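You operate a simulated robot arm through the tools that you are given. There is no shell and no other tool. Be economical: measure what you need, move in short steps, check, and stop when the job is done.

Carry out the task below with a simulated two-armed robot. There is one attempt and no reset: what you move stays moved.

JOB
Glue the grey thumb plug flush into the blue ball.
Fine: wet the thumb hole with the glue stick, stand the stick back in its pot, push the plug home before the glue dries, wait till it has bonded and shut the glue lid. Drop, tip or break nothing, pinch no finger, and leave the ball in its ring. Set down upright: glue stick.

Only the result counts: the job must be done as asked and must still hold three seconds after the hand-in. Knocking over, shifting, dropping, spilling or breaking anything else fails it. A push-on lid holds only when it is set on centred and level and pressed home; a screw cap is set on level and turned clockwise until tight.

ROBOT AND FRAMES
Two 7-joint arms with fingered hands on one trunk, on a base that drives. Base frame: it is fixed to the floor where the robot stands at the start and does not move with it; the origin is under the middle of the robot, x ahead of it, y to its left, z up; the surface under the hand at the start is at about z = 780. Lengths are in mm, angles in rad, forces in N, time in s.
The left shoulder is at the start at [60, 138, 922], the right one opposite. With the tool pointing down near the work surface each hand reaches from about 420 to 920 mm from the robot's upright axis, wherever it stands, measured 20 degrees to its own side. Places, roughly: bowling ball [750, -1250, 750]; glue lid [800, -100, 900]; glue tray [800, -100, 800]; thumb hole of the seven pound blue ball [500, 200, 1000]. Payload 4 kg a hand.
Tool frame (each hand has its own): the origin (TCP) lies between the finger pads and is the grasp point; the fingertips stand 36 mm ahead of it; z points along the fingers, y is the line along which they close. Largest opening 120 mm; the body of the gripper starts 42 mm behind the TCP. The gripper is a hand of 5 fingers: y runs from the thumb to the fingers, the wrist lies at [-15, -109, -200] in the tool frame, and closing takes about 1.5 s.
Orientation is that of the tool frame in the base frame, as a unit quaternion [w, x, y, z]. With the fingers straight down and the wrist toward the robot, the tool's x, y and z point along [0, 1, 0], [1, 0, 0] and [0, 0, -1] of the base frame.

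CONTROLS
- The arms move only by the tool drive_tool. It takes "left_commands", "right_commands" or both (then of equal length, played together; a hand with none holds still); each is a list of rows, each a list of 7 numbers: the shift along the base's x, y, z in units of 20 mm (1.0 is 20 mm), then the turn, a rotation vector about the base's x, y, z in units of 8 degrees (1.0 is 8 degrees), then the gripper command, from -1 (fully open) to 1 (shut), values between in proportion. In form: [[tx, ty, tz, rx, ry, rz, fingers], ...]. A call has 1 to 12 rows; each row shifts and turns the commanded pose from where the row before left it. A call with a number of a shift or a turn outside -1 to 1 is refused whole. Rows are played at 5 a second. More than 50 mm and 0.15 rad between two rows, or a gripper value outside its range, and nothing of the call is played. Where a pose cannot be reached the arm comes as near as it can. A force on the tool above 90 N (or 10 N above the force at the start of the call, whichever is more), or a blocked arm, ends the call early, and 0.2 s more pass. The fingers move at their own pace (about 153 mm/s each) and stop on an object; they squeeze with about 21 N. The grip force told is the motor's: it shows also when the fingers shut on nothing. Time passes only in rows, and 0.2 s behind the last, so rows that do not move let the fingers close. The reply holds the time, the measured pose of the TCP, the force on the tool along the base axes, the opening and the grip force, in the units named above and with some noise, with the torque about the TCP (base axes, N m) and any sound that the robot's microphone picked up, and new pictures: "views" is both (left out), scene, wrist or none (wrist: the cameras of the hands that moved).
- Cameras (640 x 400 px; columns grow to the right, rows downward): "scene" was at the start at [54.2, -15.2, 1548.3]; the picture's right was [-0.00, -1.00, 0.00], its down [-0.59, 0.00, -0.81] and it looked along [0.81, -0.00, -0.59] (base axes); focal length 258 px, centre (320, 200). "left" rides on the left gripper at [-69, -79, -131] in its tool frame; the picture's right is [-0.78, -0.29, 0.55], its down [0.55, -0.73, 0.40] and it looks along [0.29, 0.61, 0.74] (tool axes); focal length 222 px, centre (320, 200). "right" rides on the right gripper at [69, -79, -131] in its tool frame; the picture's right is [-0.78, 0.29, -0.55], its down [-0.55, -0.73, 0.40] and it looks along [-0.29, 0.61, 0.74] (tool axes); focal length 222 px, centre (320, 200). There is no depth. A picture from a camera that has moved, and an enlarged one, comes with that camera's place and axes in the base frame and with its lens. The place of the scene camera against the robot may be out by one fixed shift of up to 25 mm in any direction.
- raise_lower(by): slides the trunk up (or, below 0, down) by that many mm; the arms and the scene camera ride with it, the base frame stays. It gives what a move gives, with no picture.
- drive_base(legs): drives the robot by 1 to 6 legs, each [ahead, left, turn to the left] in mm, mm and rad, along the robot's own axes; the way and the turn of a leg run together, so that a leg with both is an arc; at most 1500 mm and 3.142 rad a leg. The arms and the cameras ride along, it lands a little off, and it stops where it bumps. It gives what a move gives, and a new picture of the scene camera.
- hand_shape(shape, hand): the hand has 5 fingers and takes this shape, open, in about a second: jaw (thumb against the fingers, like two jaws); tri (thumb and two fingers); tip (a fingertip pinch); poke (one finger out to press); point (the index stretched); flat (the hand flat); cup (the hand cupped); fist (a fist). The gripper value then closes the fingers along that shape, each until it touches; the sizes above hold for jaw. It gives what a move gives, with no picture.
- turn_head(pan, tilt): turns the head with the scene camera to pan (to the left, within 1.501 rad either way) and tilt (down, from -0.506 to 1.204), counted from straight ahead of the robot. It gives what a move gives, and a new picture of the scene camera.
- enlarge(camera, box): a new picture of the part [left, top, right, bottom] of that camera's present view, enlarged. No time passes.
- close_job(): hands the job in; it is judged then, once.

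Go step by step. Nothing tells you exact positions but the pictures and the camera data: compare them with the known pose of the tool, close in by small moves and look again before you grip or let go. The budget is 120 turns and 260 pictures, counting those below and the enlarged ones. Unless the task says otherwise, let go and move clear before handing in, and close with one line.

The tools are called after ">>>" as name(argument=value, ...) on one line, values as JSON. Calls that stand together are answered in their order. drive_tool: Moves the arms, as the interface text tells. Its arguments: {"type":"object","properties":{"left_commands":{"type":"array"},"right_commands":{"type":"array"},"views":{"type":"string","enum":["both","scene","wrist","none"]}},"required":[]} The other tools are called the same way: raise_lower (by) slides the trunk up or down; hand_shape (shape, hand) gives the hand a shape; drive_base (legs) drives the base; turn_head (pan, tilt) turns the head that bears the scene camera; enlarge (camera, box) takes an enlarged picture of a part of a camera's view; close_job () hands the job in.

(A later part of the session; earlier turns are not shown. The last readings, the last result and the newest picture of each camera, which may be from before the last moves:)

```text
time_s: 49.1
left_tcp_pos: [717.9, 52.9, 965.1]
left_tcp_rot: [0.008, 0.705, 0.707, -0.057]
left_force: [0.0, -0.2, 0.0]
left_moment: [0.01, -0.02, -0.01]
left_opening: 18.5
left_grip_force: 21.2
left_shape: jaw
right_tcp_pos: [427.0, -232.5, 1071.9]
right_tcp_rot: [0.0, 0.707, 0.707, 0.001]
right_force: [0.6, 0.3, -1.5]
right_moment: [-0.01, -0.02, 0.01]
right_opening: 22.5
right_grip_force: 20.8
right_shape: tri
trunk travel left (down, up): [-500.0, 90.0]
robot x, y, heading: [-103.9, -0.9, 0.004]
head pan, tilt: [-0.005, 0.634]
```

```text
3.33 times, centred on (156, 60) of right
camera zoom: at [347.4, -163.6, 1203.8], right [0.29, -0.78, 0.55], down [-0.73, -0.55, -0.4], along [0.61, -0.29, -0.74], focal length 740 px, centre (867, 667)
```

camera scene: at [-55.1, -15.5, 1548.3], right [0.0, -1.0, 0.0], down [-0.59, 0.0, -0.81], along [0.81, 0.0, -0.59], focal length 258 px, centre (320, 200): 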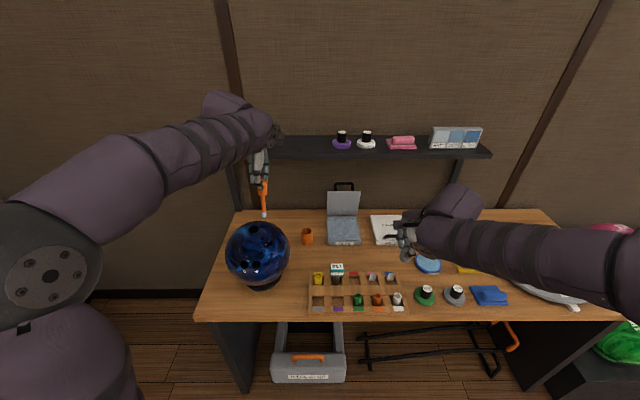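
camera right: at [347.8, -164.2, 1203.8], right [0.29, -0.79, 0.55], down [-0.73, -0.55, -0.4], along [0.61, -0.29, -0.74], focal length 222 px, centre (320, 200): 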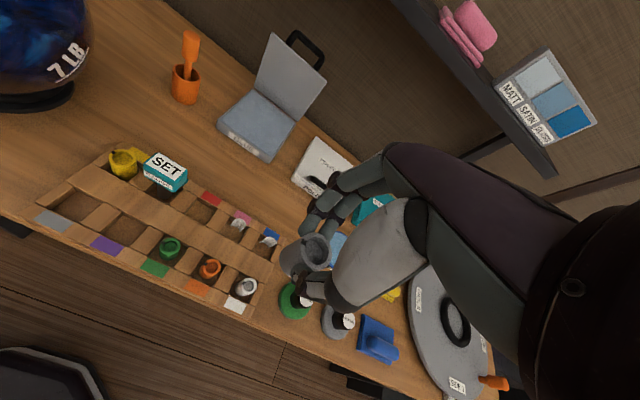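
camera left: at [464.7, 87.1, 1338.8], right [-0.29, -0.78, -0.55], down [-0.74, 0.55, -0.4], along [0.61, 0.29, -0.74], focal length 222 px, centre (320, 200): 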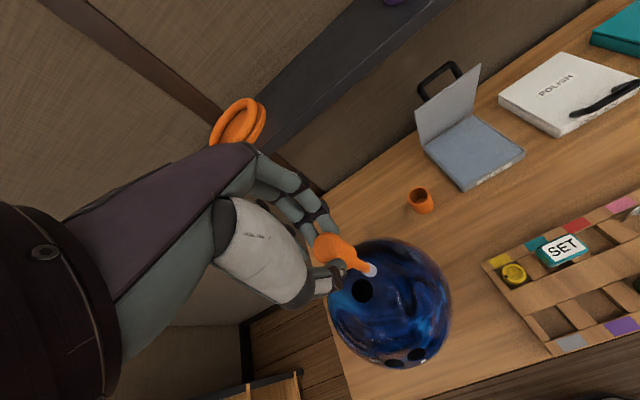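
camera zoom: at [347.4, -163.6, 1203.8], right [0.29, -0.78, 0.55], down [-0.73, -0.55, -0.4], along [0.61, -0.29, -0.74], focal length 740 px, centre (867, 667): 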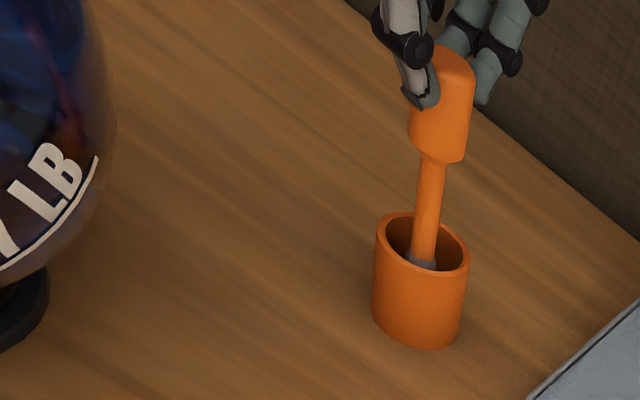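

>>> drive_tool(left_commands=[[0, 0, -0.5, 0, 0, 0, 1], [0, 0, -0.4, 0, 0, 0, 1], [0, 0, -0.15, 0, 0, 0, 1], [0, 0, 0, 0, 0, 0, 1]], views="none")

```text
time_s: 50.1
left_tcp_pos: [717.6, 54.4, 944.7]
left_tcp_rot: [0.007, 0.707, 0.705, -0.057]
left_force: [0.1, 0.2, -0.5]
left_moment: [0.01, -0.01, -0.02]
left_opening: 18.6
left_grip_force: 20.9
left_shape: jaw
right_tcp_pos: [427.7, -232.8, 1072.0]
right_tcp_rot: [0.0, 0.708, 0.707, 0.001]
right_force: [-0.1, -0.9, -0.9]
right_moment: [0.01, -0.01, 0.02]
right_opening: 22.8
right_grip_force: 20.7
right_shape: tri
trunk travel left (down, up): [-500.0, 90.0]
robot x, y, heading: [-112.7, 1.2, -0.0]
head pan, tilt: [-0.005, 0.634]
```

>>> drive_tool(left_commands=[[0, 0, -0.15, 0, 0, 0, 1], [0, 0, -0.1, 0, 0, 0, 1]], views="none")

>>> enlarge(camera="right", box=[60, 0, 252, 120])

```text
time_s: 50.7
left_tcp_pos: [718.2, 53.6, 939.1]
left_tcp_rot: [0.008, 0.706, 0.706, -0.057]
left_force: [-0.6, 0.3, 0.5]
left_moment: [0.01, 0.02, -0.01]
left_opening: 18.4
left_grip_force: 20.9
left_shape: jaw
right_tcp_pos: [426.4, -233.0, 1071.1]
right_tcp_rot: [0.0, 0.707, 0.707, 0.001]
right_force: [-0.5, 0.3, -1.0]
right_moment: [0.02, -0.03, -0.03]
right_opening: 22.5
right_grip_force: 20.8
right_shape: tri
trunk travel left (down, up): [-500.0, 90.0]
robot x, y, heading: [-112.3, -0.4, 0.003]
head pan, tilt: [-0.005, 0.634]
```

```text
3.33 times, centred on (156, 60) of right
camera zoom: at [347.5, -163.6, 1203.8], right [0.29, -0.78, 0.55], down [-0.73, -0.55, -0.4], along [0.61, -0.29, -0.74], focal length 740 px, centre (867, 667)
```

zoom: 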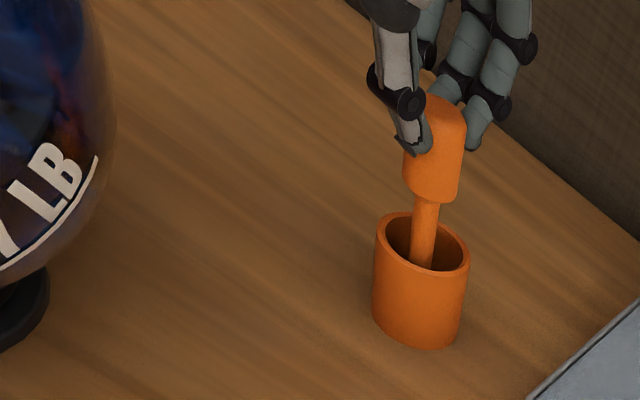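

>>> drive_tool(left_commands=[[0, 0, -0.15, 0, 0, 0, 1], [0, 0, 0, 0, 0, 0, 1]], views="none")

>>> drive_tool(left_commands=[[0, 0, -0.15, 0, 0, 0, 1], [0, 0, 0, 0, 0, 0, 1]], views="none")

```text
time_s: 51.3
left_tcp_pos: [717.5, 53.3, 937.0]
left_tcp_rot: [0.007, 0.706, 0.706, -0.056]
left_force: [-1.1, -0.8, 0.8]
left_moment: [-0.01, 0.01, 0.03]
left_opening: 18.4
left_grip_force: 20.9
left_shape: jaw
right_tcp_pos: [426.3, -232.7, 1071.9]
right_tcp_rot: [0.0, 0.707, 0.707, 0.0]
right_force: [0.7, 0.2, -0.7]
right_moment: [-0.03, 0.0, -0.04]
right_opening: 23.0
right_grip_force: 20.7
right_shape: tri
trunk travel left (down, up): [-500.0, 90.0]
robot x, y, heading: [-107.3, 3.7, -0.001]
head pan, tilt: [-0.005, 0.634]
```

```text
time_s: 51.9
left_tcp_pos: [718.1, 53.4, 936.5]
left_tcp_rot: [0.009, 0.706, 0.706, -0.055]
left_force: [0.8, 0.1, 6.2]
left_moment: [0.01, -0.02, 0.01]
left_opening: 19.3
left_grip_force: 21.8
left_shape: jaw
right_tcp_pos: [425.6, -232.6, 1071.7]
right_tcp_rot: [0.0, 0.707, 0.707, 0.001]
right_force: [-0.1, -0.3, 0.8]
right_moment: [0.04, -0.03, 0.01]
right_opening: 22.8
right_grip_force: 21.1
right_shape: tri
trunk travel left (down, up): [-500.0, 90.0]
robot x, y, heading: [-111.5, 0.2, 0.001]
head pan, tilt: [-0.005, 0.634]
```

The stick stands on the pot floor, so I'll release gently.

>>> drive_tool(left_commands=[[0, 0, 0.1, 0, 0, 0, 1], [0, 0, 0, 0, 0, 0, 0.62], [0, 0, 0, 0, 0, 0, 0.5], [0, 0, 0, 0, 0, 0, 0.2], [0, 0, 0, 0, 0, 0, -0.2]], views="none")

>>> enlarge(camera="right", box=[60, 0, 252, 120])

```text
time_s: 53.1
left_tcp_pos: [717.3, 54.0, 936.3]
left_tcp_rot: [0.008, 0.706, 0.706, -0.057]
left_force: [-0.4, -0.6, -0.5]
left_moment: [-0.02, 0.01, -0.04]
left_opening: 71.9
left_grip_force: 0.1
left_shape: jaw
right_tcp_pos: [426.7, -233.1, 1071.9]
right_tcp_rot: [0.0, 0.707, 0.707, 0.0]
right_force: [0.4, 1.2, 0.1]
right_moment: [0.01, 0.0, 0.01]
right_opening: 22.8
right_grip_force: 21.5
right_shape: tri
trunk travel left (down, up): [-500.0, 90.0]
robot x, y, heading: [-109.8, -2.7, 0.001]
head pan, tilt: [-0.005, 0.634]
```

```text
3.33 times, centred on (156, 60) of right
camera zoom: at [347.4, -163.6, 1203.8], right [0.29, -0.78, 0.55], down [-0.73, -0.55, -0.4], along [0.61, -0.29, -0.74], focal length 740 px, centre (867, 667)
```

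zoom: 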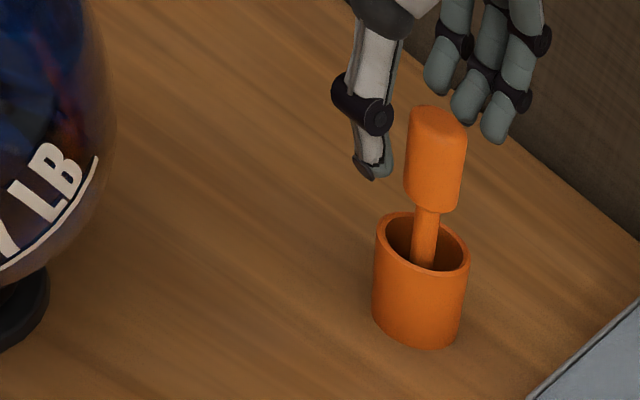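

The stick stands upright. Left hand withdraws while the right starts bringing the plug.

>>> drive_tool(left_commands=[[0, 0, 0.8, 0, 0, 0, -0.2], [0, 0, 1, 0, 0, 0, -0.2], [0, 0, 1, 0, 0, 0, -0.2], [-1, 0, 0, 0, 0, 0, -0.2], [-1, 0, 0, 0, 0, 0, -0.2], [-1, 0, 0, 0, 0, 0, -0.2], [-1, 0, 0, 0, 0, 0, -0.2], [-1, 0, 0, 0, 0, 0, -0.2], [-0.3, 0, 1, 0, 0, 0, -0.2], [-0.3, 0, 1, 0, 0, 0, -0.2], [-0.3, 0, 1, 0, 0, 0, -0.2], [-0.3, 0, 1, 0, 0, 0, -0.2]], right_commands=[[0, 0, 0, 0, 0, 0, 1], [0, 0, 0, 0, 0, 0, 1], [0, 0, 0, 0, 0, 0, 1], [0, 0, 0, 0, 0, 0, 1], [0, 0, 0, 0, 0, 0, 1], [0.5, 0.8, 0.4, 0, 0, 0, 1], [0.5, 0.8, 0.4, 0, 0, 0, 1], [0.5, 0.8, 0.4, 0, 0, 0, 1], [0.5, 0.8, 0.4, 0, 0, 0, 1], [0.5, 0.8, 0.4, 0, 0, 0, 1], [0.5, 0.8, 0, 0, 0, 0, 1], [0.5, 0.8, 0, 0, 0, 0, 1]], views="none")

>>> drive_tool(left_commands=[[-0.8, 1, 1, 0, 0, 0, -0.2], [-0.8, 1, 1, 0, 0, 0, -0.2], [-0.8, 1, 1, 0, 0, 0, -0.2], [-0.8, 1, 1, 0, 0, 0, -0.2], [-1, 1, 1, 0, 0, 0, -0.2], [-1, 1, 1, 0, 0, 0, -0.2], [-1, 1, 1, 0, 0, 0, -0.2], [-1, 1, 0, 0, 0, 0, -0.2], [-1, 1, 0, 0, 0, 0, -0.2], [-1, 1, 0, 0, 0, 0, -0.2], [-1, 1, 0, 0, 0, 0, -0.2], [-1, 1, 0, 0, 0, 0, -0.2]], right_commands=[[0, 0, 0, 0, 0, 0, 1], [0, 0, 0, 0, 0, 0, 1], [0, 0, 0, 0, 0, 0, 1], [0, 0, 0, 0, 0, 0, 1], [0.4, 1, 0, 0, 0, 0, 1], [0.4, 1, 0, 0, 0, 0, 1], [0.4, 1, 0, 0, 0, 0, 1], [0.4, 1, 0, 0, 0, 0, 1], [0.4, 1, 0, 0, 0, 0, 1], [0.4, 1, 0, 0, 0, 0, 1], [0, 1, 0, 0, 0, 0, 1], [0, 1, 0, 0, 0, 0, 1]], views="both")

```text
time_s: 55.7
left_tcp_pos: [593.2, 54.3, 1072.1]
left_tcp_rot: [0.007, 0.706, 0.706, -0.056]
left_force: [-0.6, 0.3, 0.1]
left_moment: [-0.01, 0.01, 0.02]
left_opening: 71.7
left_grip_force: 0.0
left_shape: jaw
right_tcp_pos: [497.3, -120.0, 1110.7]
right_tcp_rot: [0.0, 0.708, 0.707, 0.0]
right_force: [0.3, 0.4, -0.8]
right_moment: [0.0, 0.01, 0.0]
right_opening: 22.8
right_grip_force: 21.3
right_shape: tri
trunk travel left (down, up): [-500.0, 90.0]
robot x, y, heading: [-112.0, -1.8, -0.006]
head pan, tilt: [-0.005, 0.634]
```

```text
time_s: 58.3
left_tcp_pos: [368.1, 296.8, 1212.2]
left_tcp_rot: [0.007, 0.706, 0.706, -0.056]
left_force: [-0.1, 0.2, 0.0]
left_moment: [-0.02, 0.02, 0.02]
left_opening: 71.8
left_grip_force: 0.0
left_shape: jaw
right_tcp_pos: [544.2, 38.9, 1112.3]
right_tcp_rot: [0.0, 0.707, 0.707, 0.001]
right_force: [0.6, -0.3, -0.1]
right_moment: [0.0, 0.01, 0.02]
right_opening: 22.6
right_grip_force: 20.9
right_shape: tri
trunk travel left (down, up): [-500.0, 90.0]
robot x, y, heading: [-106.9, 0.7, -0.0]
head pan, tilt: [-0.005, 0.634]
camera scene: at [-55.7, -14.3, 1548.3], right [0.0, -1.0, 0.0], down [-0.59, 0.0, -0.81], along [0.81, 0.0, -0.59], focal length 258 px, centre (320, 200)
camera right: at [465.3, 108.3, 1244.0], right [0.29, -0.78, 0.55], down [-0.73, -0.55, -0.4], along [0.61, -0.29, -0.74], focal length 222 px, centre (320, 200)
camera left: at [298.4, 239.3, 1354.7], right [-0.33, -0.83, -0.45], down [-0.76, 0.51, -0.39], along [0.56, 0.22, -0.8], focal length 222 px, centre (320, 200)
```

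scene: 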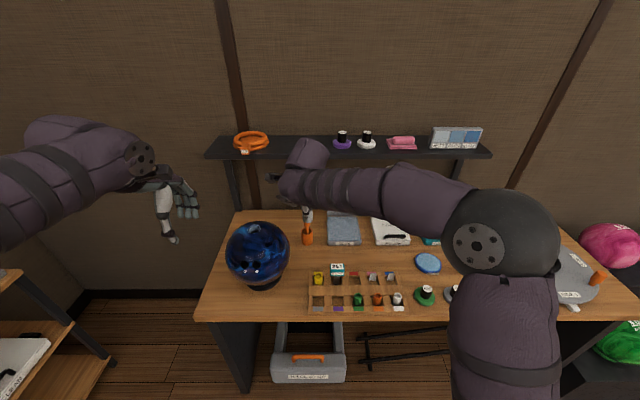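
right: 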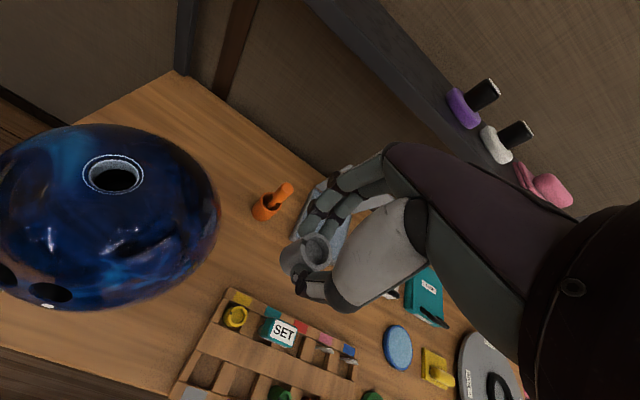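
left: 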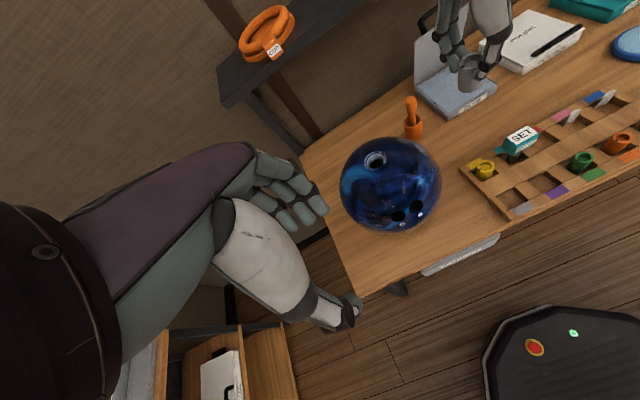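

>>> drive_tool(left_commands=[[-0.5, 1, 0, 0, 0, 0, -0.2], [-0.5, 1, 0, 0, 0, 0, -0.2], [-0.5, 1, 0, 0, 0, 0, -0.2], [-0.5, 1, 0, 0, 0, 0, -0.2], [0, 1, 0, 0, 0, 0, -0.2], [0, 1, 0, 0, 0, 0, -0.2], [0, 0, 0, 0, 0, 0, -0.2], [0, 0, 0, 0, 0, 0, -0.2], [0, 0, 0, 0, 0, 0, -0.2]], right_commands=[[0, 1, 0, 0, 0, 0, 1], [0, 1, 0, 0, 0, 0, 1], [0, 1, 0, 0, 0, 0, 1], [0, 1, 0, 0, 0, 0, 1], [0, 1, 0, 0, 0, 0, 1], [0.1, 1, 0, 0, 0, 0, 1], [0.1, 1, 0, 0, 0, 0, 1], [0, 1, 0, 0, 0, 0, 1], [0, 0.3, 0, 0, 0, 0, 1]], views="none")

>>> enlarge(camera="right", box=[200, 180, 392, 320])

>>> enlarge(camera="left", box=[360, 100, 552, 240])

>>> enlarge(camera="scene", box=[200, 170, 328, 290])

```text
time_s: 60.3
left_tcp_pos: [330.4, 415.0, 1212.6]
left_tcp_rot: [0.008, 0.706, 0.705, -0.057]
left_force: [0.5, 0.4, 0.0]
left_moment: [-0.02, 0.01, 0.01]
left_opening: 71.6
left_grip_force: 0.0
left_shape: jaw
right_tcp_pos: [548.3, 205.6, 1110.5]
right_tcp_rot: [0.0, 0.707, 0.707, 0.0]
right_force: [-0.8, 0.7, 0.5]
right_moment: [0.02, 0.0, 0.0]
right_opening: 22.5
right_grip_force: 21.4
right_shape: tri
trunk travel left (down, up): [-500.0, 90.0]
robot x, y, heading: [-108.1, 2.7, -0.001]
head pan, tilt: [-0.005, 0.634]
```

```text
2.86 times, centred on (296, 250) of right
camera zoom: at [469.5, 274.8, 1243.3], right [0.29, -0.78, 0.55], down [-0.73, -0.55, -0.4], along [0.61, -0.29, -0.74], focal length 635 px, centre (389, 57)
```

zoom: 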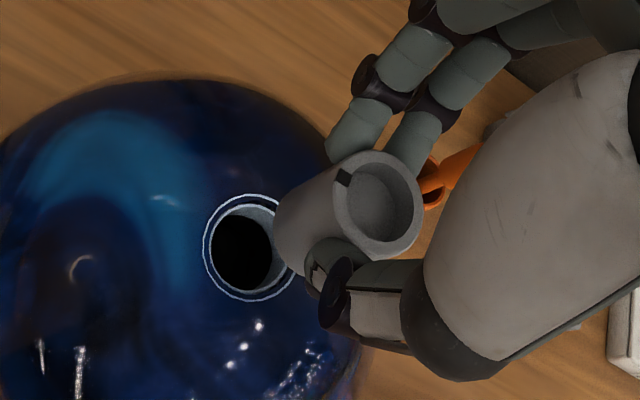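

```text
2.86 times, centred on (456, 170) of left
camera zoom: at [260.3, 357.1, 1355.1], right [-0.33, -0.83, -0.45], down [-0.76, 0.51, -0.39], along [0.56, 0.22, -0.8], focal length 635 px, centre (-69, 286)
```

zoom: 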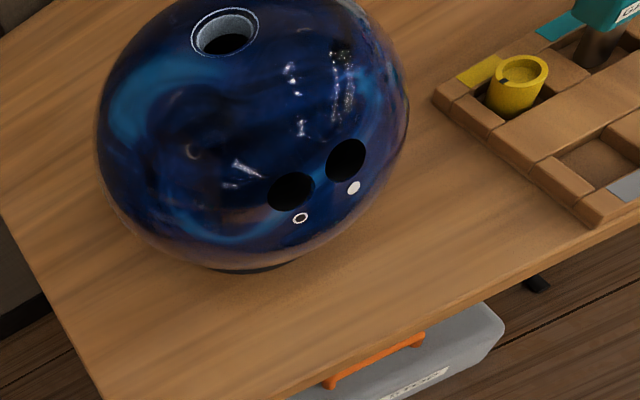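

```text
3.33 times, centred on (264, 230) of scene
camera zoom: at [-55.2, -15.1, 1548.3], right [0.0, -1.0, 0.0], down [-0.59, 0.0, -0.81], along [0.81, 0.0, -0.59], focal length 860 px, centre (507, 100)
```

zoom: 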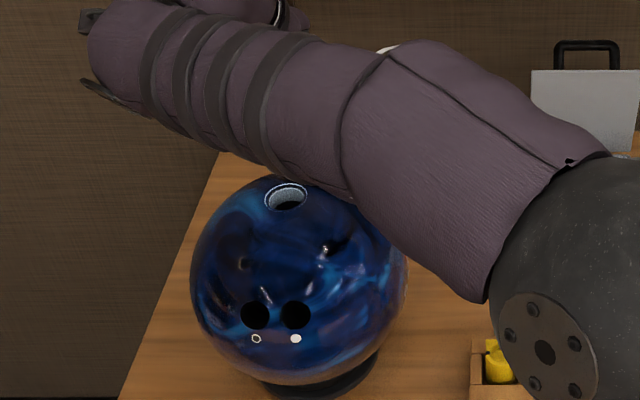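

>>> drive_tool(right_commands=[[0, 0.05, -0.8, 0, 0, 0, 1], [0, 0, -0.7, 0, 0, 0, 1], [0, 0, 0, 0, 0, 0, 1]], views="none")

>>> enlarge(camera="right", box=[220, 190, 380, 290])

>>> enlarge(camera="left", box=[352, 40, 512, 140])

```text
time_s: 61.1
left_tcp_pos: [330.6, 414.0, 1211.6]
left_tcp_rot: [0.007, 0.706, 0.706, -0.056]
left_force: [-0.2, 0.5, -0.4]
left_moment: [-0.01, -0.01, 0.0]
left_opening: 71.8
left_grip_force: 0.2
left_shape: jaw
right_tcp_pos: [548.7, 206.0, 1082.0]
right_tcp_rot: [-0.001, 0.707, 0.708, 0.0]
right_force: [-0.2, 0.3, -0.8]
right_moment: [0.01, 0.02, -0.02]
right_opening: 22.5
right_grip_force: 20.5
right_shape: tri
trunk travel left (down, up): [-500.0, 90.0]
robot x, y, heading: [-105.5, 1.8, -0.0]
head pan, tilt: [-0.005, 0.634]
```

```text
4.00 times, centred on (300, 240) of right
camera zoom: at [469.6, 275.8, 1213.8], right [0.29, -0.78, 0.55], down [-0.73, -0.55, -0.4], along [0.61, -0.29, -0.74], focal length 888 px, centre (400, 40)
```

zoom: 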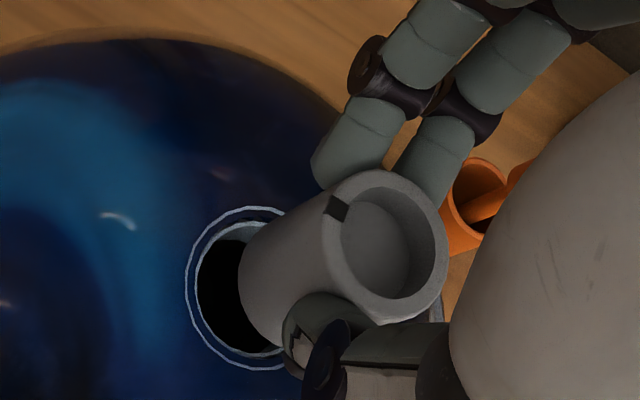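

```text
4.00 times, centred on (432, 90) of left
camera zoom: at [260.3, 357.1, 1355.1], right [-0.33, -0.83, -0.45], down [-0.76, 0.51, -0.39], along [0.56, 0.22, -0.8], focal length 888 px, centre (-128, 640)
```

zoom: 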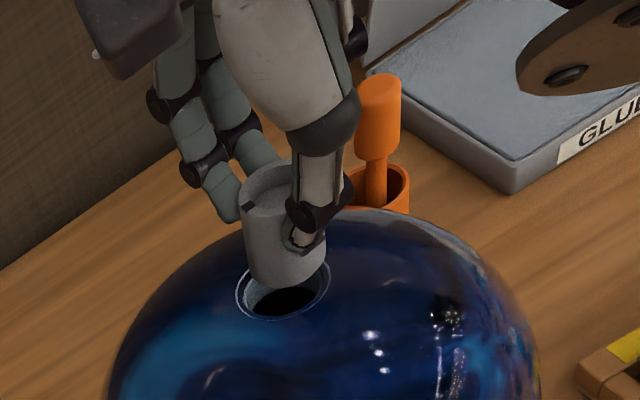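

Both views put the plug about 2.5 mm too far toward −y, with roughly 13 mm of height left. I'll correct and lower further.

>>> drive_tool(right_commands=[[0, 0.125, -0.3, 0, 0, 0, 1], [0, 0, -0.2, 0, 0, 0, 1], [0, 0, 0, 0, 0, 0, 1]], views="none")

>>> enlarge(camera="right", box=[236, 200, 348, 270])

>>> enlarge(camera="left", box=[392, 70, 472, 120])

```text
time_s: 61.9
left_tcp_pos: [330.3, 415.0, 1212.8]
left_tcp_rot: [0.007, 0.706, 0.706, -0.057]
left_force: [0.6, -0.1, -0.2]
left_moment: [-0.01, 0.0, -0.02]
left_opening: 71.9
left_grip_force: 0.1
left_shape: jaw
right_tcp_pos: [548.4, 208.5, 1072.0]
right_tcp_rot: [0.0, 0.707, 0.707, 0.0]
right_force: [0.6, -0.1, -0.7]
right_moment: [0.03, 0.04, 0.01]
right_opening: 22.8
right_grip_force: 21.4
right_shape: tri
trunk travel left (down, up): [-500.0, 90.0]
robot x, y, heading: [-107.0, 0.8, -0.0]
head pan, tilt: [-0.005, 0.634]
```

```text
5.71 times, centred on (292, 235) of right
camera zoom: at [469.6, 278.0, 1204.3], right [0.29, -0.78, 0.55], down [-0.73, -0.55, -0.4], along [0.61, -0.29, -0.74], focal length 1269 px, centre (480, 0)
```

zoom: 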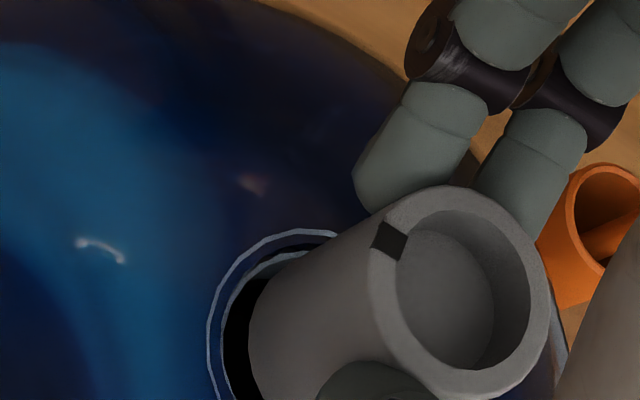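

```text
8.00 times, centred on (432, 95) of left
camera zoom: at [260.3, 357.2, 1355.0], right [-0.33, -0.83, -0.45], down [-0.76, 0.51, -0.39], along [0.56, 0.22, -0.8], focal length 1777 px, centre (-576, 1040)
```

zoom: 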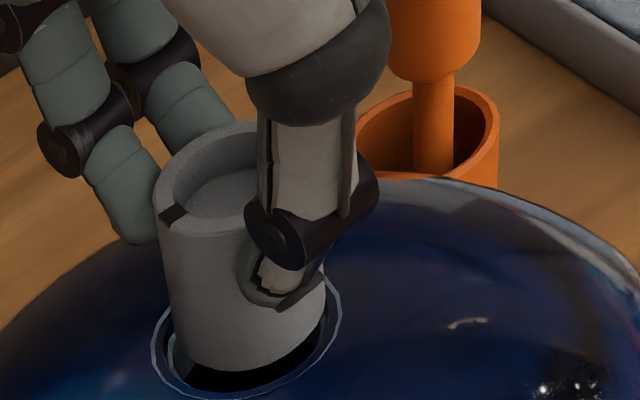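

>>> drive_tool(right_commands=[[0, 0.04, -0.2, 0, 0, 0, 1], [0, 0, -0.15, 0, 0, 0, 1], [0, 0, 0, 0, 0, 0, 1]], views="none")

>>> enlarge(camera="left", box=[392, 70, 472, 120])

>>> enlarge(camera="right", box=[236, 210, 348, 280])

```text
time_s: 62.7
left_tcp_pos: [330.4, 413.5, 1212.6]
left_tcp_rot: [0.008, 0.706, 0.706, -0.057]
left_force: [-0.7, 0.6, 0.4]
left_moment: [0.02, -0.01, 0.02]
left_opening: 71.7
left_grip_force: 0.0
left_shape: jaw
right_tcp_pos: [549.4, 209.4, 1066.0]
right_tcp_rot: [0.0, 0.707, 0.707, 0.001]
right_force: [-0.2, -0.4, -0.4]
right_moment: [0.0, -0.03, 0.03]
right_opening: 22.7
right_grip_force: 20.8
right_shape: tri
trunk travel left (down, up): [-500.0, 90.0]
robot x, y, heading: [-109.5, -1.5, -0.002]
head pan, tilt: [-0.005, 0.634]
```

```text
8.00 times, centred on (432, 95) of left
camera zoom: at [260.3, 357.2, 1355.0], right [-0.33, -0.83, -0.45], down [-0.76, 0.51, -0.39], along [0.56, 0.22, -0.8], focal length 1777 px, centre (-576, 1040)
```

zoom: 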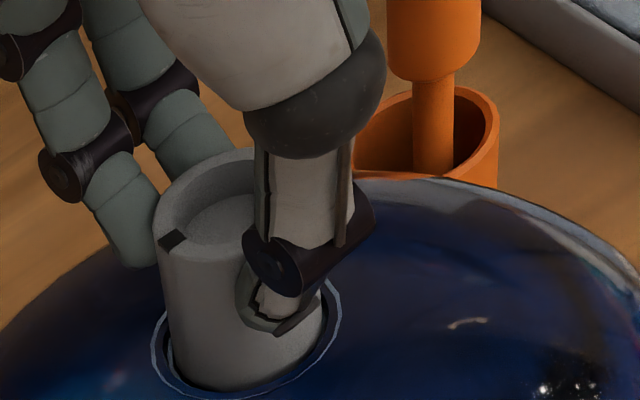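

```text
5.71 times, centred on (292, 245) of right
camera zoom: at [470.0, 278.7, 1197.5], right [0.29, -0.78, 0.55], down [-0.73, -0.55, -0.4], along [0.61, -0.29, -0.74], focal length 1269 px, centre (480, -57)
```

zoom: 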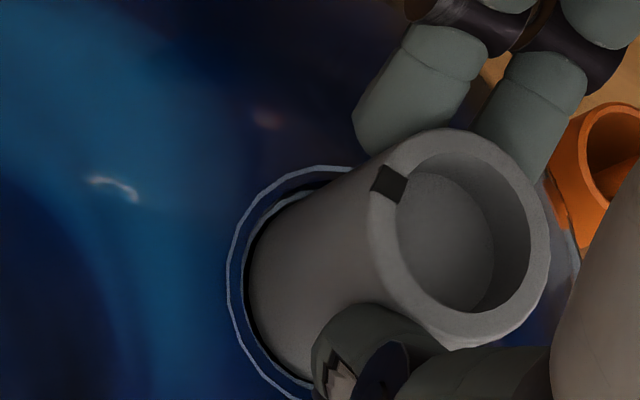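

The plug is entering freely. I'll keep lowering in small steps.

>>> drive_tool(right_commands=[[0, 0, -0.2, 0, 0, 0, 1], [0, 0, -0.2, 0, 0, 0, 1], [0, 0, 0, 0, 0, 0, 1]], views="none")

>>> enlarge(camera="left", box=[392, 70, 472, 120])

```text
time_s: 63.5
left_tcp_pos: [330.1, 413.4, 1211.6]
left_tcp_rot: [0.007, 0.706, 0.706, -0.057]
left_force: [-0.8, 0.4, 0.0]
left_moment: [0.01, 0.0, -0.03]
left_opening: 71.7
left_grip_force: 0.1
left_shape: jaw
right_tcp_pos: [548.4, 209.1, 1057.7]
right_tcp_rot: [0.0, 0.707, 0.707, 0.0]
right_force: [-0.5, 0.5, 0.6]
right_moment: [0.02, -0.02, -0.03]
right_opening: 22.7
right_grip_force: 21.1
right_shape: tri
trunk travel left (down, up): [-500.0, 90.0]
robot x, y, heading: [-106.9, -0.3, -0.001]
head pan, tilt: [-0.005, 0.634]
```

```text
8.00 times, centred on (432, 95) of left
camera zoom: at [260.3, 357.2, 1355.1], right [-0.33, -0.83, -0.45], down [-0.76, 0.51, -0.39], along [0.56, 0.22, -0.8], focal length 1777 px, centre (-576, 1040)
```

zoom: 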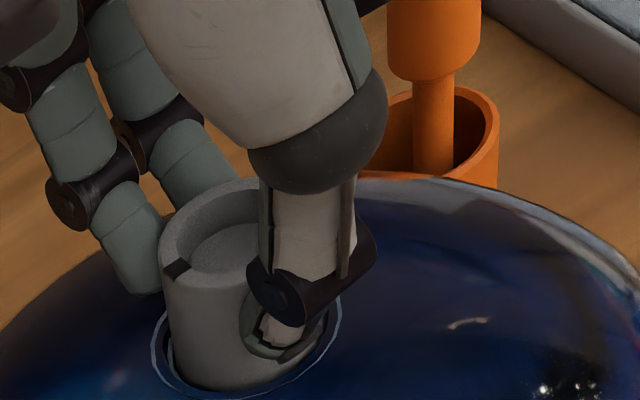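

>>> drive_tool(right_commands=[[0, 0, -0.2, 0, 0, 0, 1], [0, 0, -0.1, 0, 0, 0, 1], [0, 0, 0, 0, 0, 0, 1]], views="none")

>>> enlarge(camera="left", box=[392, 70, 472, 120])

```text
time_s: 64.3
left_tcp_pos: [330.0, 413.4, 1211.8]
left_tcp_rot: [0.007, 0.706, 0.706, -0.057]
left_force: [-0.5, 0.3, -1.2]
left_moment: [-0.03, -0.02, -0.01]
left_opening: 71.8
left_grip_force: 0.1
left_shape: jaw
right_tcp_pos: [549.1, 208.8, 1051.3]
right_tcp_rot: [0.0, 0.707, 0.707, 0.0]
right_force: [-0.6, -0.1, 0.0]
right_moment: [0.0, -0.02, -0.02]
right_opening: 22.6
right_grip_force: 21.1
right_shape: tri
trunk travel left (down, up): [-500.0, 90.0]
robot x, y, heading: [-108.3, -1.6, -0.001]
head pan, tilt: [-0.005, 0.634]
```

```text
8.00 times, centred on (432, 95) of left
camera zoom: at [260.3, 357.2, 1355.1], right [-0.33, -0.83, -0.45], down [-0.76, 0.51, -0.39], along [0.56, 0.22, -0.8], focal length 1777 px, centre (-576, 1040)
```

zoom: 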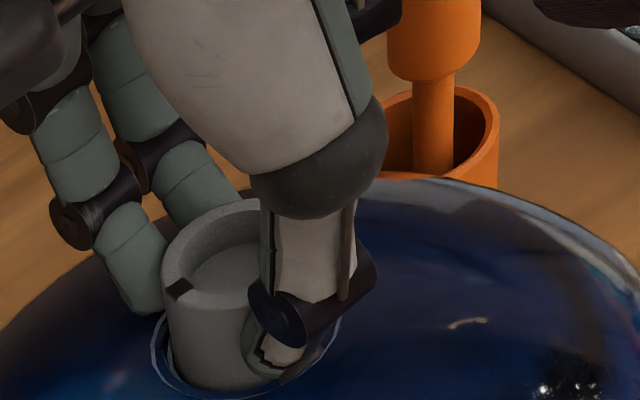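

Released position next: open, rise clear, and make a fist to press the plug home.

>>> drive_tool(right_commands=[[0, 0, 0, 0, 0, 0, 0.4], [0, 0, 0, 0, 0, 0, 0.1], [0, 0, 0.5, 0, 0, 0, 0.1], [0, 0, 1, 0, 0, 0, 0.1], [0, 0, 1, 0, 0, 0, 0.1], [0, 0, 1, 0, 0, 0, 0.1]], views="none")

>>> hand_shape(hand="right", shape="fist")

>>> enlarge(camera="left", box=[352, 20, 512, 120])

>>> enlarge(camera="right", box=[180, 150, 404, 290])

```text
time_s: 65.7
left_tcp_pos: [330.6, 413.3, 1210.9]
left_tcp_rot: [0.008, 0.706, 0.706, -0.056]
left_force: [0.0, -0.3, -0.9]
left_moment: [-0.03, 0.0, 0.0]
left_opening: 71.7
left_grip_force: 0.1
left_shape: jaw
right_tcp_pos: [548.3, 208.6, 1121.7]
right_tcp_rot: [0.0, 0.706, 0.708, 0.0]
right_force: [0.5, 0.1, -0.4]
right_moment: [0.01, -0.01, 0.02]
right_opening: 53.8
right_grip_force: 0.1
right_shape: tri
trunk travel left (down, up): [-500.0, 90.0]
robot x, y, heading: [-110.7, 1.0, -0.003]
head pan, tilt: [-0.005, 0.634]
```

```text
time_s: 66.6
left_tcp_pos: [330.0, 413.3, 1212.3]
left_tcp_rot: [0.008, 0.706, 0.706, -0.057]
left_force: [0.5, 0.2, 1.5]
left_moment: [0.01, 0.01, 0.01]
left_opening: 71.8
left_grip_force: 0.1
left_shape: jaw
right_tcp_pos: [548.4, 208.6, 1120.4]
right_tcp_rot: [0.0, 0.707, 0.707, 0.0]
right_force: [0.1, 0.1, -0.1]
right_moment: [-0.03, 0.01, -0.01]
right_opening: 0.0
right_grip_force: 0.1
right_shape: fist
trunk travel left (down, up): [-500.0, 90.0]
robot x, y, heading: [-107.5, -0.3, -0.003]
head pan, tilt: [-0.005, 0.634]
```

```text
4.00 times, centred on (432, 70) of left
camera zoom: at [260.3, 357.2, 1355.1], right [-0.33, -0.83, -0.45], down [-0.76, 0.51, -0.39], along [0.56, 0.22, -0.8], focal length 888 px, centre (-128, 720)
```

zoom: 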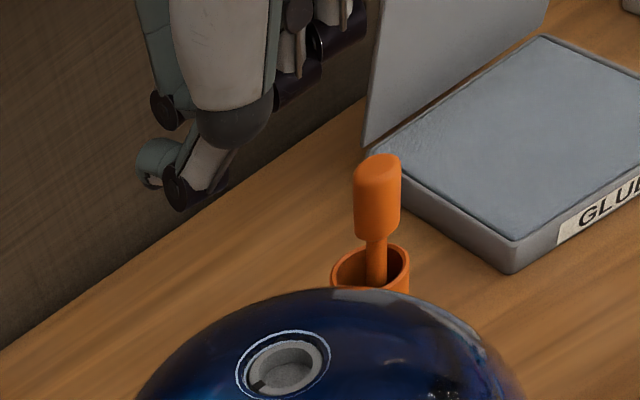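

```text
2.86 times, centred on (292, 220) of right
camera zoom: at [469.1, 277.9, 1253.0], right [0.29, -0.78, 0.55], down [-0.73, -0.55, -0.4], along [0.61, -0.29, -0.74], focal length 635 px, centre (400, 143)
```

zoom: 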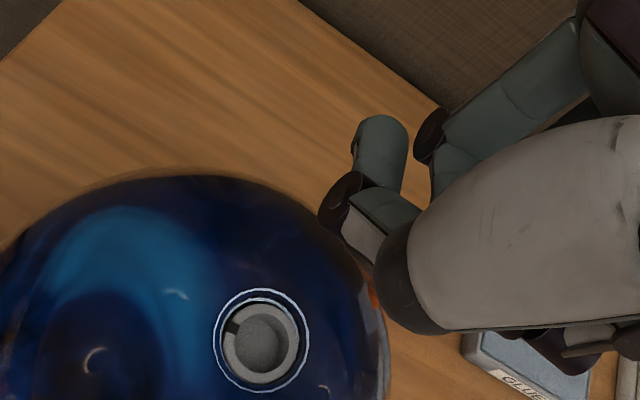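

The plug has slid down by itself, close to flush. I'll look closely.

>>> enlarge(camera="left", box=[402, 90, 450, 120])

>>> enlarge(camera="right", box=[240, 240, 304, 300])

>>> enlarge(camera="scene", box=[230, 200, 294, 260])

```text
13.33 times, centred on (426, 105) of left
camera zoom: at [260.3, 357.2, 1355.1], right [-0.33, -0.83, -0.45], down [-0.76, 0.51, -0.39], along [0.56, 0.22, -0.8], focal length 2962 px, centre (-1093, 1467)
```

zoom: 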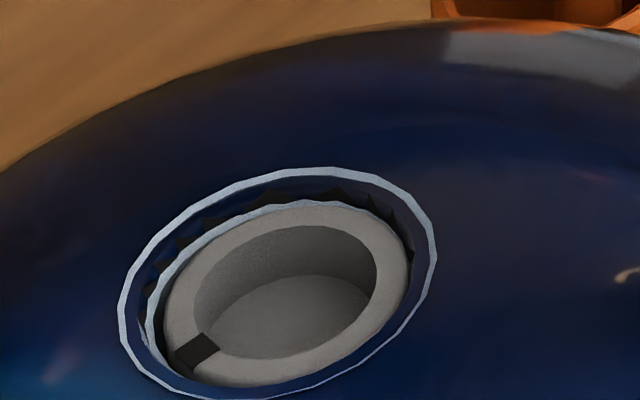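

```text
6.67 times, centred on (272, 270) of right
camera zoom: at [469.1, 277.9, 1253.0], right [0.29, -0.78, 0.55], down [-0.73, -0.55, -0.4], along [0.61, -0.29, -0.74], focal length 1481 px, centre (640, -267)
```

zoom: 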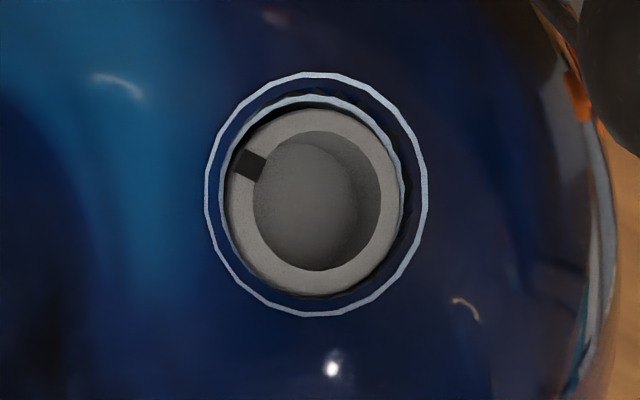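

```text
6.67 times, centred on (262, 230) of scene
camera zoom: at [-55.2, -15.0, 1548.3], right [0.0, -1.0, 0.0], down [-0.59, 0.0, -0.81], along [0.81, 0.0, -0.59], focal length 1720 px, centre (707, 0)
```

zoom: 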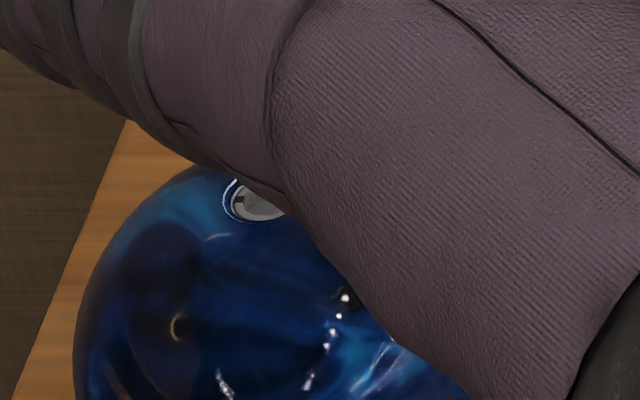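

Stereo puts the plug top about 1–2 mm below the ring line, so it is in or almost at its seat. I'll press it home with a fingertip to make sure.

>>> hand_shape(hand="right", shape="poke")

>>> enlarge(camera="left", box=[352, 20, 512, 120])

>>> enlarge(camera="right", box=[180, 150, 404, 290])

```text
time_s: 67.5
left_tcp_pos: [329.8, 413.1, 1211.4]
left_tcp_rot: [0.007, 0.706, 0.706, -0.057]
left_force: [-0.5, -0.7, 0.5]
left_moment: [0.01, -0.04, 0.01]
left_opening: 71.7
left_grip_force: 0.1
left_shape: jaw
right_tcp_pos: [547.7, 207.7, 1122.0]
right_tcp_rot: [0.0, 0.707, 0.707, 0.0]
right_force: [-0.1, 0.1, 0.3]
right_moment: [0.01, -0.02, 0.0]
right_opening: 0.0
right_grip_force: 0.1
right_shape: poke
trunk travel left (down, up): [-500.0, 90.0]
robot x, y, heading: [-111.2, 2.3, -0.001]
head pan, tilt: [-0.005, 0.634]
```

```text
4.00 times, centred on (432, 70) of left
camera zoom: at [260.2, 357.1, 1355.1], right [-0.33, -0.83, -0.45], down [-0.76, 0.51, -0.39], along [0.56, 0.22, -0.8], focal length 888 px, centre (-128, 720)
```

zoom: 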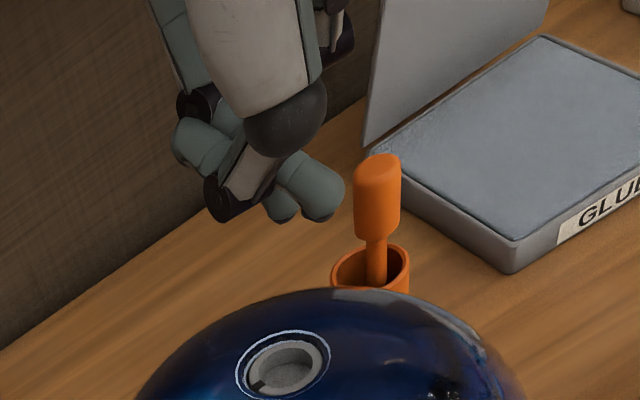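

```text
2.86 times, centred on (292, 220) of right
camera zoom: at [469.1, 277.9, 1253.0], right [0.29, -0.78, 0.55], down [-0.73, -0.55, -0.4], along [0.61, -0.29, -0.74], focal length 635 px, centre (400, 143)
```

zoom: 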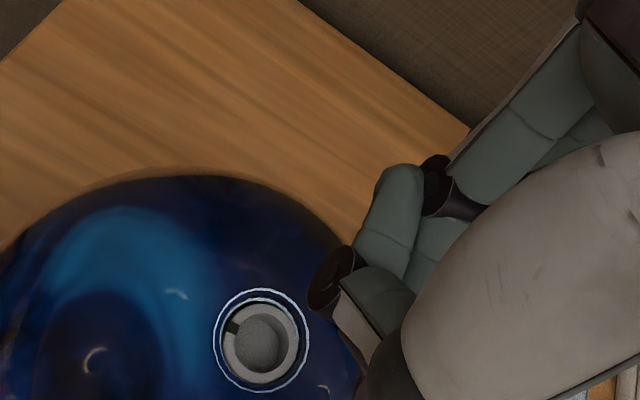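

>>> hand_shape(hand="right", shape="tri")

>>> drive_tool(right_commands=[[0, 0, 0, 0, 0, 0, 0.5], [-0.05, -0.05, 0, 0, 0, 0, 1], [0, 0, -0.8, 0, 0, 0, 1], [0, 0, -0.8, 0, 0, 0, 1], [0, 0, -0.6, 0, 0, 0, 1], [0, 0, 0, 0, 0, 0, 1]], views="none")

>>> enlarge(camera="left", box=[376, 60, 472, 120])

>>> enlarge(camera="right", box=[220, 190, 348, 290])

```text
time_s: 68.4
left_tcp_pos: [329.1, 414.0, 1211.6]
left_tcp_rot: [0.007, 0.706, 0.706, -0.057]
left_force: [-0.2, -0.2, 0.1]
left_moment: [-0.03, -0.01, 0.02]
left_opening: 71.9
left_grip_force: 0.1
left_shape: jaw
right_tcp_pos: [548.5, 207.7, 1120.1]
right_tcp_rot: [0.0, 0.707, 0.707, 0.0]
right_force: [0.4, 0.5, -0.1]
right_moment: [-0.03, -0.01, 0.03]
right_opening: 120.2
right_grip_force: 0.1
right_shape: tri
trunk travel left (down, up): [-500.0, 90.0]
robot x, y, heading: [-109.6, -2.0, 0.001]
head pan, tilt: [-0.005, 0.634]
```

```text
time_s: 69.8
left_tcp_pos: [328.1, 414.4, 1212.6]
left_tcp_rot: [0.007, 0.706, 0.706, -0.056]
left_force: [-0.4, 0.3, -0.3]
left_moment: [-0.01, 0.04, 0.02]
left_opening: 71.8
left_grip_force: 0.0
left_shape: jaw
right_tcp_pos: [549.1, 206.7, 1077.8]
right_tcp_rot: [0.0, 0.707, 0.708, 0.0]
right_force: [0.4, -0.2, 0.7]
right_moment: [-0.01, 0.01, 0.03]
right_opening: 0.0
right_grip_force: 20.4
right_shape: tri
trunk travel left (down, up): [-500.0, 90.0]
robot x, y, heading: [-108.3, 0.5, -0.001]
head pan, tilt: [-0.005, 0.634]
```

```text
6.67 times, centred on (424, 90) of left
camera zoom: at [260.2, 357.1, 1355.1], right [-0.33, -0.83, -0.45], down [-0.76, 0.51, -0.39], along [0.56, 0.22, -0.8], focal length 1481 px, centre (-373, 933)
```

zoom: 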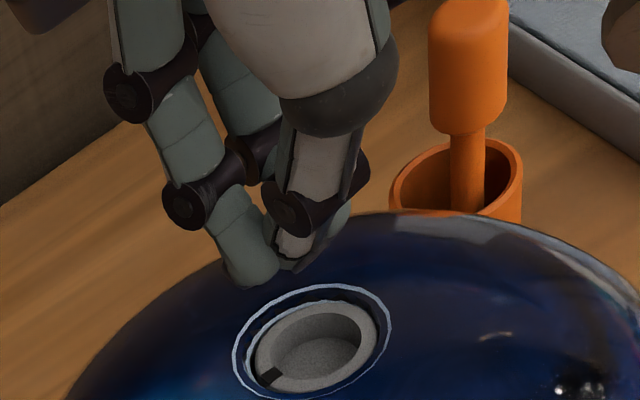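

```text
4.00 times, centred on (284, 240) of right
camera zoom: at [469.2, 277.7, 1209.9], right [0.29, -0.79, 0.55], down [-0.73, -0.55, -0.4], along [0.61, -0.29, -0.74], focal length 888 px, centre (464, 40)
```

zoom: 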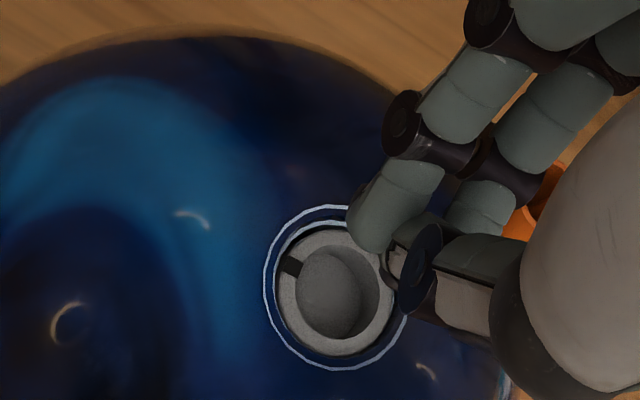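

>>> drive_tool(right_commands=[[-0.1, -0.2, -0.5, 0, 0, 0, 1], [0, 0, -0.5, 0, 0, 0, 1], [0, 0, 0, 0, 0, 0, 1]], views="none")

>>> enlarge(camera="left", box=[376, 60, 472, 120])

```text
time_s: 70.6
left_tcp_pos: [329.5, 414.8, 1212.1]
left_tcp_rot: [0.008, 0.706, 0.706, -0.057]
left_force: [0.1, -0.7, -0.3]
left_moment: [-0.03, 0.04, -0.02]
left_opening: 72.0
left_grip_force: 0.1
left_shape: jaw
right_tcp_pos: [546.7, 203.2, 1057.8]
right_tcp_rot: [0.0, 0.707, 0.707, 0.0]
right_force: [0.9, -0.2, -0.2]
right_moment: [0.01, -0.01, -0.02]
right_opening: 0.1
right_grip_force: 21.1
right_shape: tri
trunk travel left (down, up): [-500.0, 90.0]
robot x, y, heading: [-107.4, 0.4, -0.006]
head pan, tilt: [-0.005, 0.634]
```

```text
6.67 times, centred on (424, 90) of left
camera zoom: at [260.2, 357.1, 1355.1], right [-0.33, -0.83, -0.45], down [-0.76, 0.51, -0.39], along [0.56, 0.22, -0.8], focal length 1481 px, centre (-373, 933)
```

zoom: 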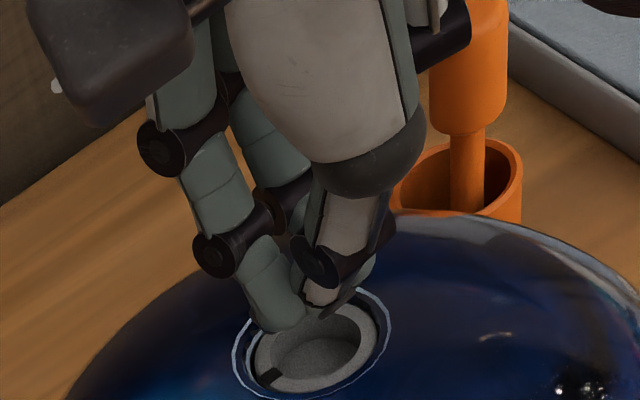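

>>> drive_tool(right_commands=[[-0.05, -0.05, -0.2, 0, 0, 0, 1], [0, 0, -0.2, 0, 0, 0, 1], [0, 0, -0.1, 0, 0, 0, 1]], views="none")

>>> enlarge(camera="left", box=[376, 60, 472, 120])

```text
time_s: 71.4
left_tcp_pos: [330.3, 414.2, 1211.9]
left_tcp_rot: [0.007, 0.706, 0.706, -0.057]
left_force: [0.9, -0.2, 0.1]
left_moment: [0.05, 0.02, 0.02]
left_opening: 71.9
left_grip_force: 0.0
left_shape: jaw
right_tcp_pos: [545.8, 202.4, 1047.9]
right_tcp_rot: [0.0, 0.707, 0.707, 0.001]
right_force: [-0.5, 0.4, -0.7]
right_moment: [0.01, 0.0, 0.0]
right_opening: 0.0
right_grip_force: 21.0
right_shape: tri
trunk travel left (down, up): [-500.0, 90.0]
robot x, y, heading: [-105.6, -0.4, 0.004]
head pan, tilt: [-0.005, 0.634]
```

```text
6.67 times, centred on (424, 90) of left
camera zoom: at [260.2, 357.2, 1355.1], right [-0.33, -0.83, -0.45], down [-0.76, 0.51, -0.39], along [0.56, 0.22, -0.8], focal length 1481 px, centre (-373, 933)
```

zoom: 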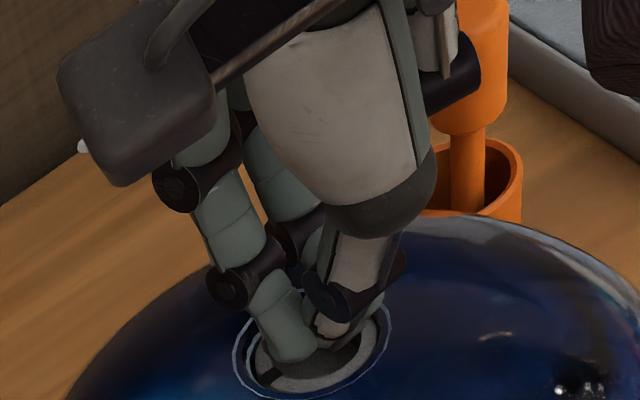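

>>> drive_tool(right_commands=[[0, 0, -0.15, 0, 0, 0, 1], [0, 0, -0.15, 0, 0, 0, 1]], views="none")

>>> drive_tool(right_commands=[[0, 0, -0.15, 0, 0, 0, 1], [0, 0, 0, 0, 0, 0, 1]], views="none")

>>> enlarge(camera="left", box=[376, 60, 472, 120])

```text
time_s: 72.0
left_tcp_pos: [329.3, 413.8, 1212.1]
left_tcp_rot: [0.008, 0.706, 0.706, -0.056]
left_force: [0.3, 0.3, -0.7]
left_moment: [-0.01, 0.0, -0.02]
left_opening: 71.8
left_grip_force: 0.2
left_shape: jaw
right_tcp_pos: [545.7, 202.7, 1043.0]
right_tcp_rot: [0.0, 0.706, 0.708, 0.001]
right_force: [0.8, -1.3, 10.5]
right_moment: [0.01, -0.03, -0.02]
right_opening: 0.1
right_grip_force: 20.9
right_shape: tri
trunk travel left (down, up): [-500.0, 90.0]
robot x, y, heading: [-113.6, 2.0, 0.001]
head pan, tilt: [-0.005, 0.634]
```

```text
time_s: 72.6
left_tcp_pos: [328.2, 413.4, 1212.9]
left_tcp_rot: [0.008, 0.706, 0.706, -0.056]
left_force: [1.0, -0.1, -0.6]
left_moment: [-0.04, 0.02, 0.0]
left_opening: 71.9
left_grip_force: 0.1
left_shape: jaw
right_tcp_pos: [545.8, 203.3, 1043.2]
right_tcp_rot: [0.001, 0.706, 0.708, 0.005]
right_force: [2.7, 0.0, 30.9]
right_moment: [0.14, -0.1, -0.04]
right_opening: 0.0
right_grip_force: 20.5
right_shape: tri
trunk travel left (down, up): [-500.0, 90.0]
robot x, y, heading: [-108.5, -1.4, 0.005]
head pan, tilt: [-0.005, 0.634]
```

```text
6.67 times, centred on (424, 90) of left
camera zoom: at [258.1, 356.4, 1356.3], right [-0.32, -0.83, -0.45], down [-0.76, 0.51, -0.39], along [0.56, 0.22, -0.8], focal length 1481 px, centre (-373, 933)
```

zoom: 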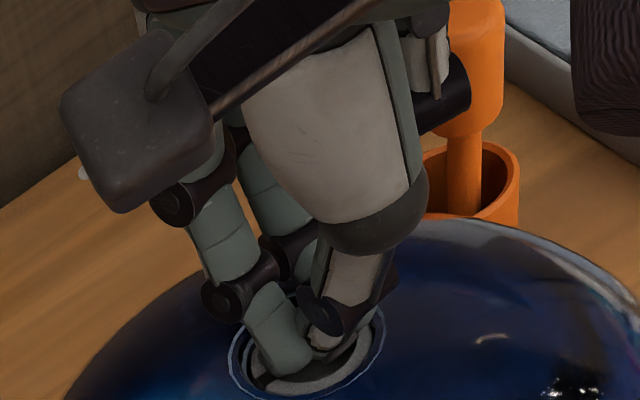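

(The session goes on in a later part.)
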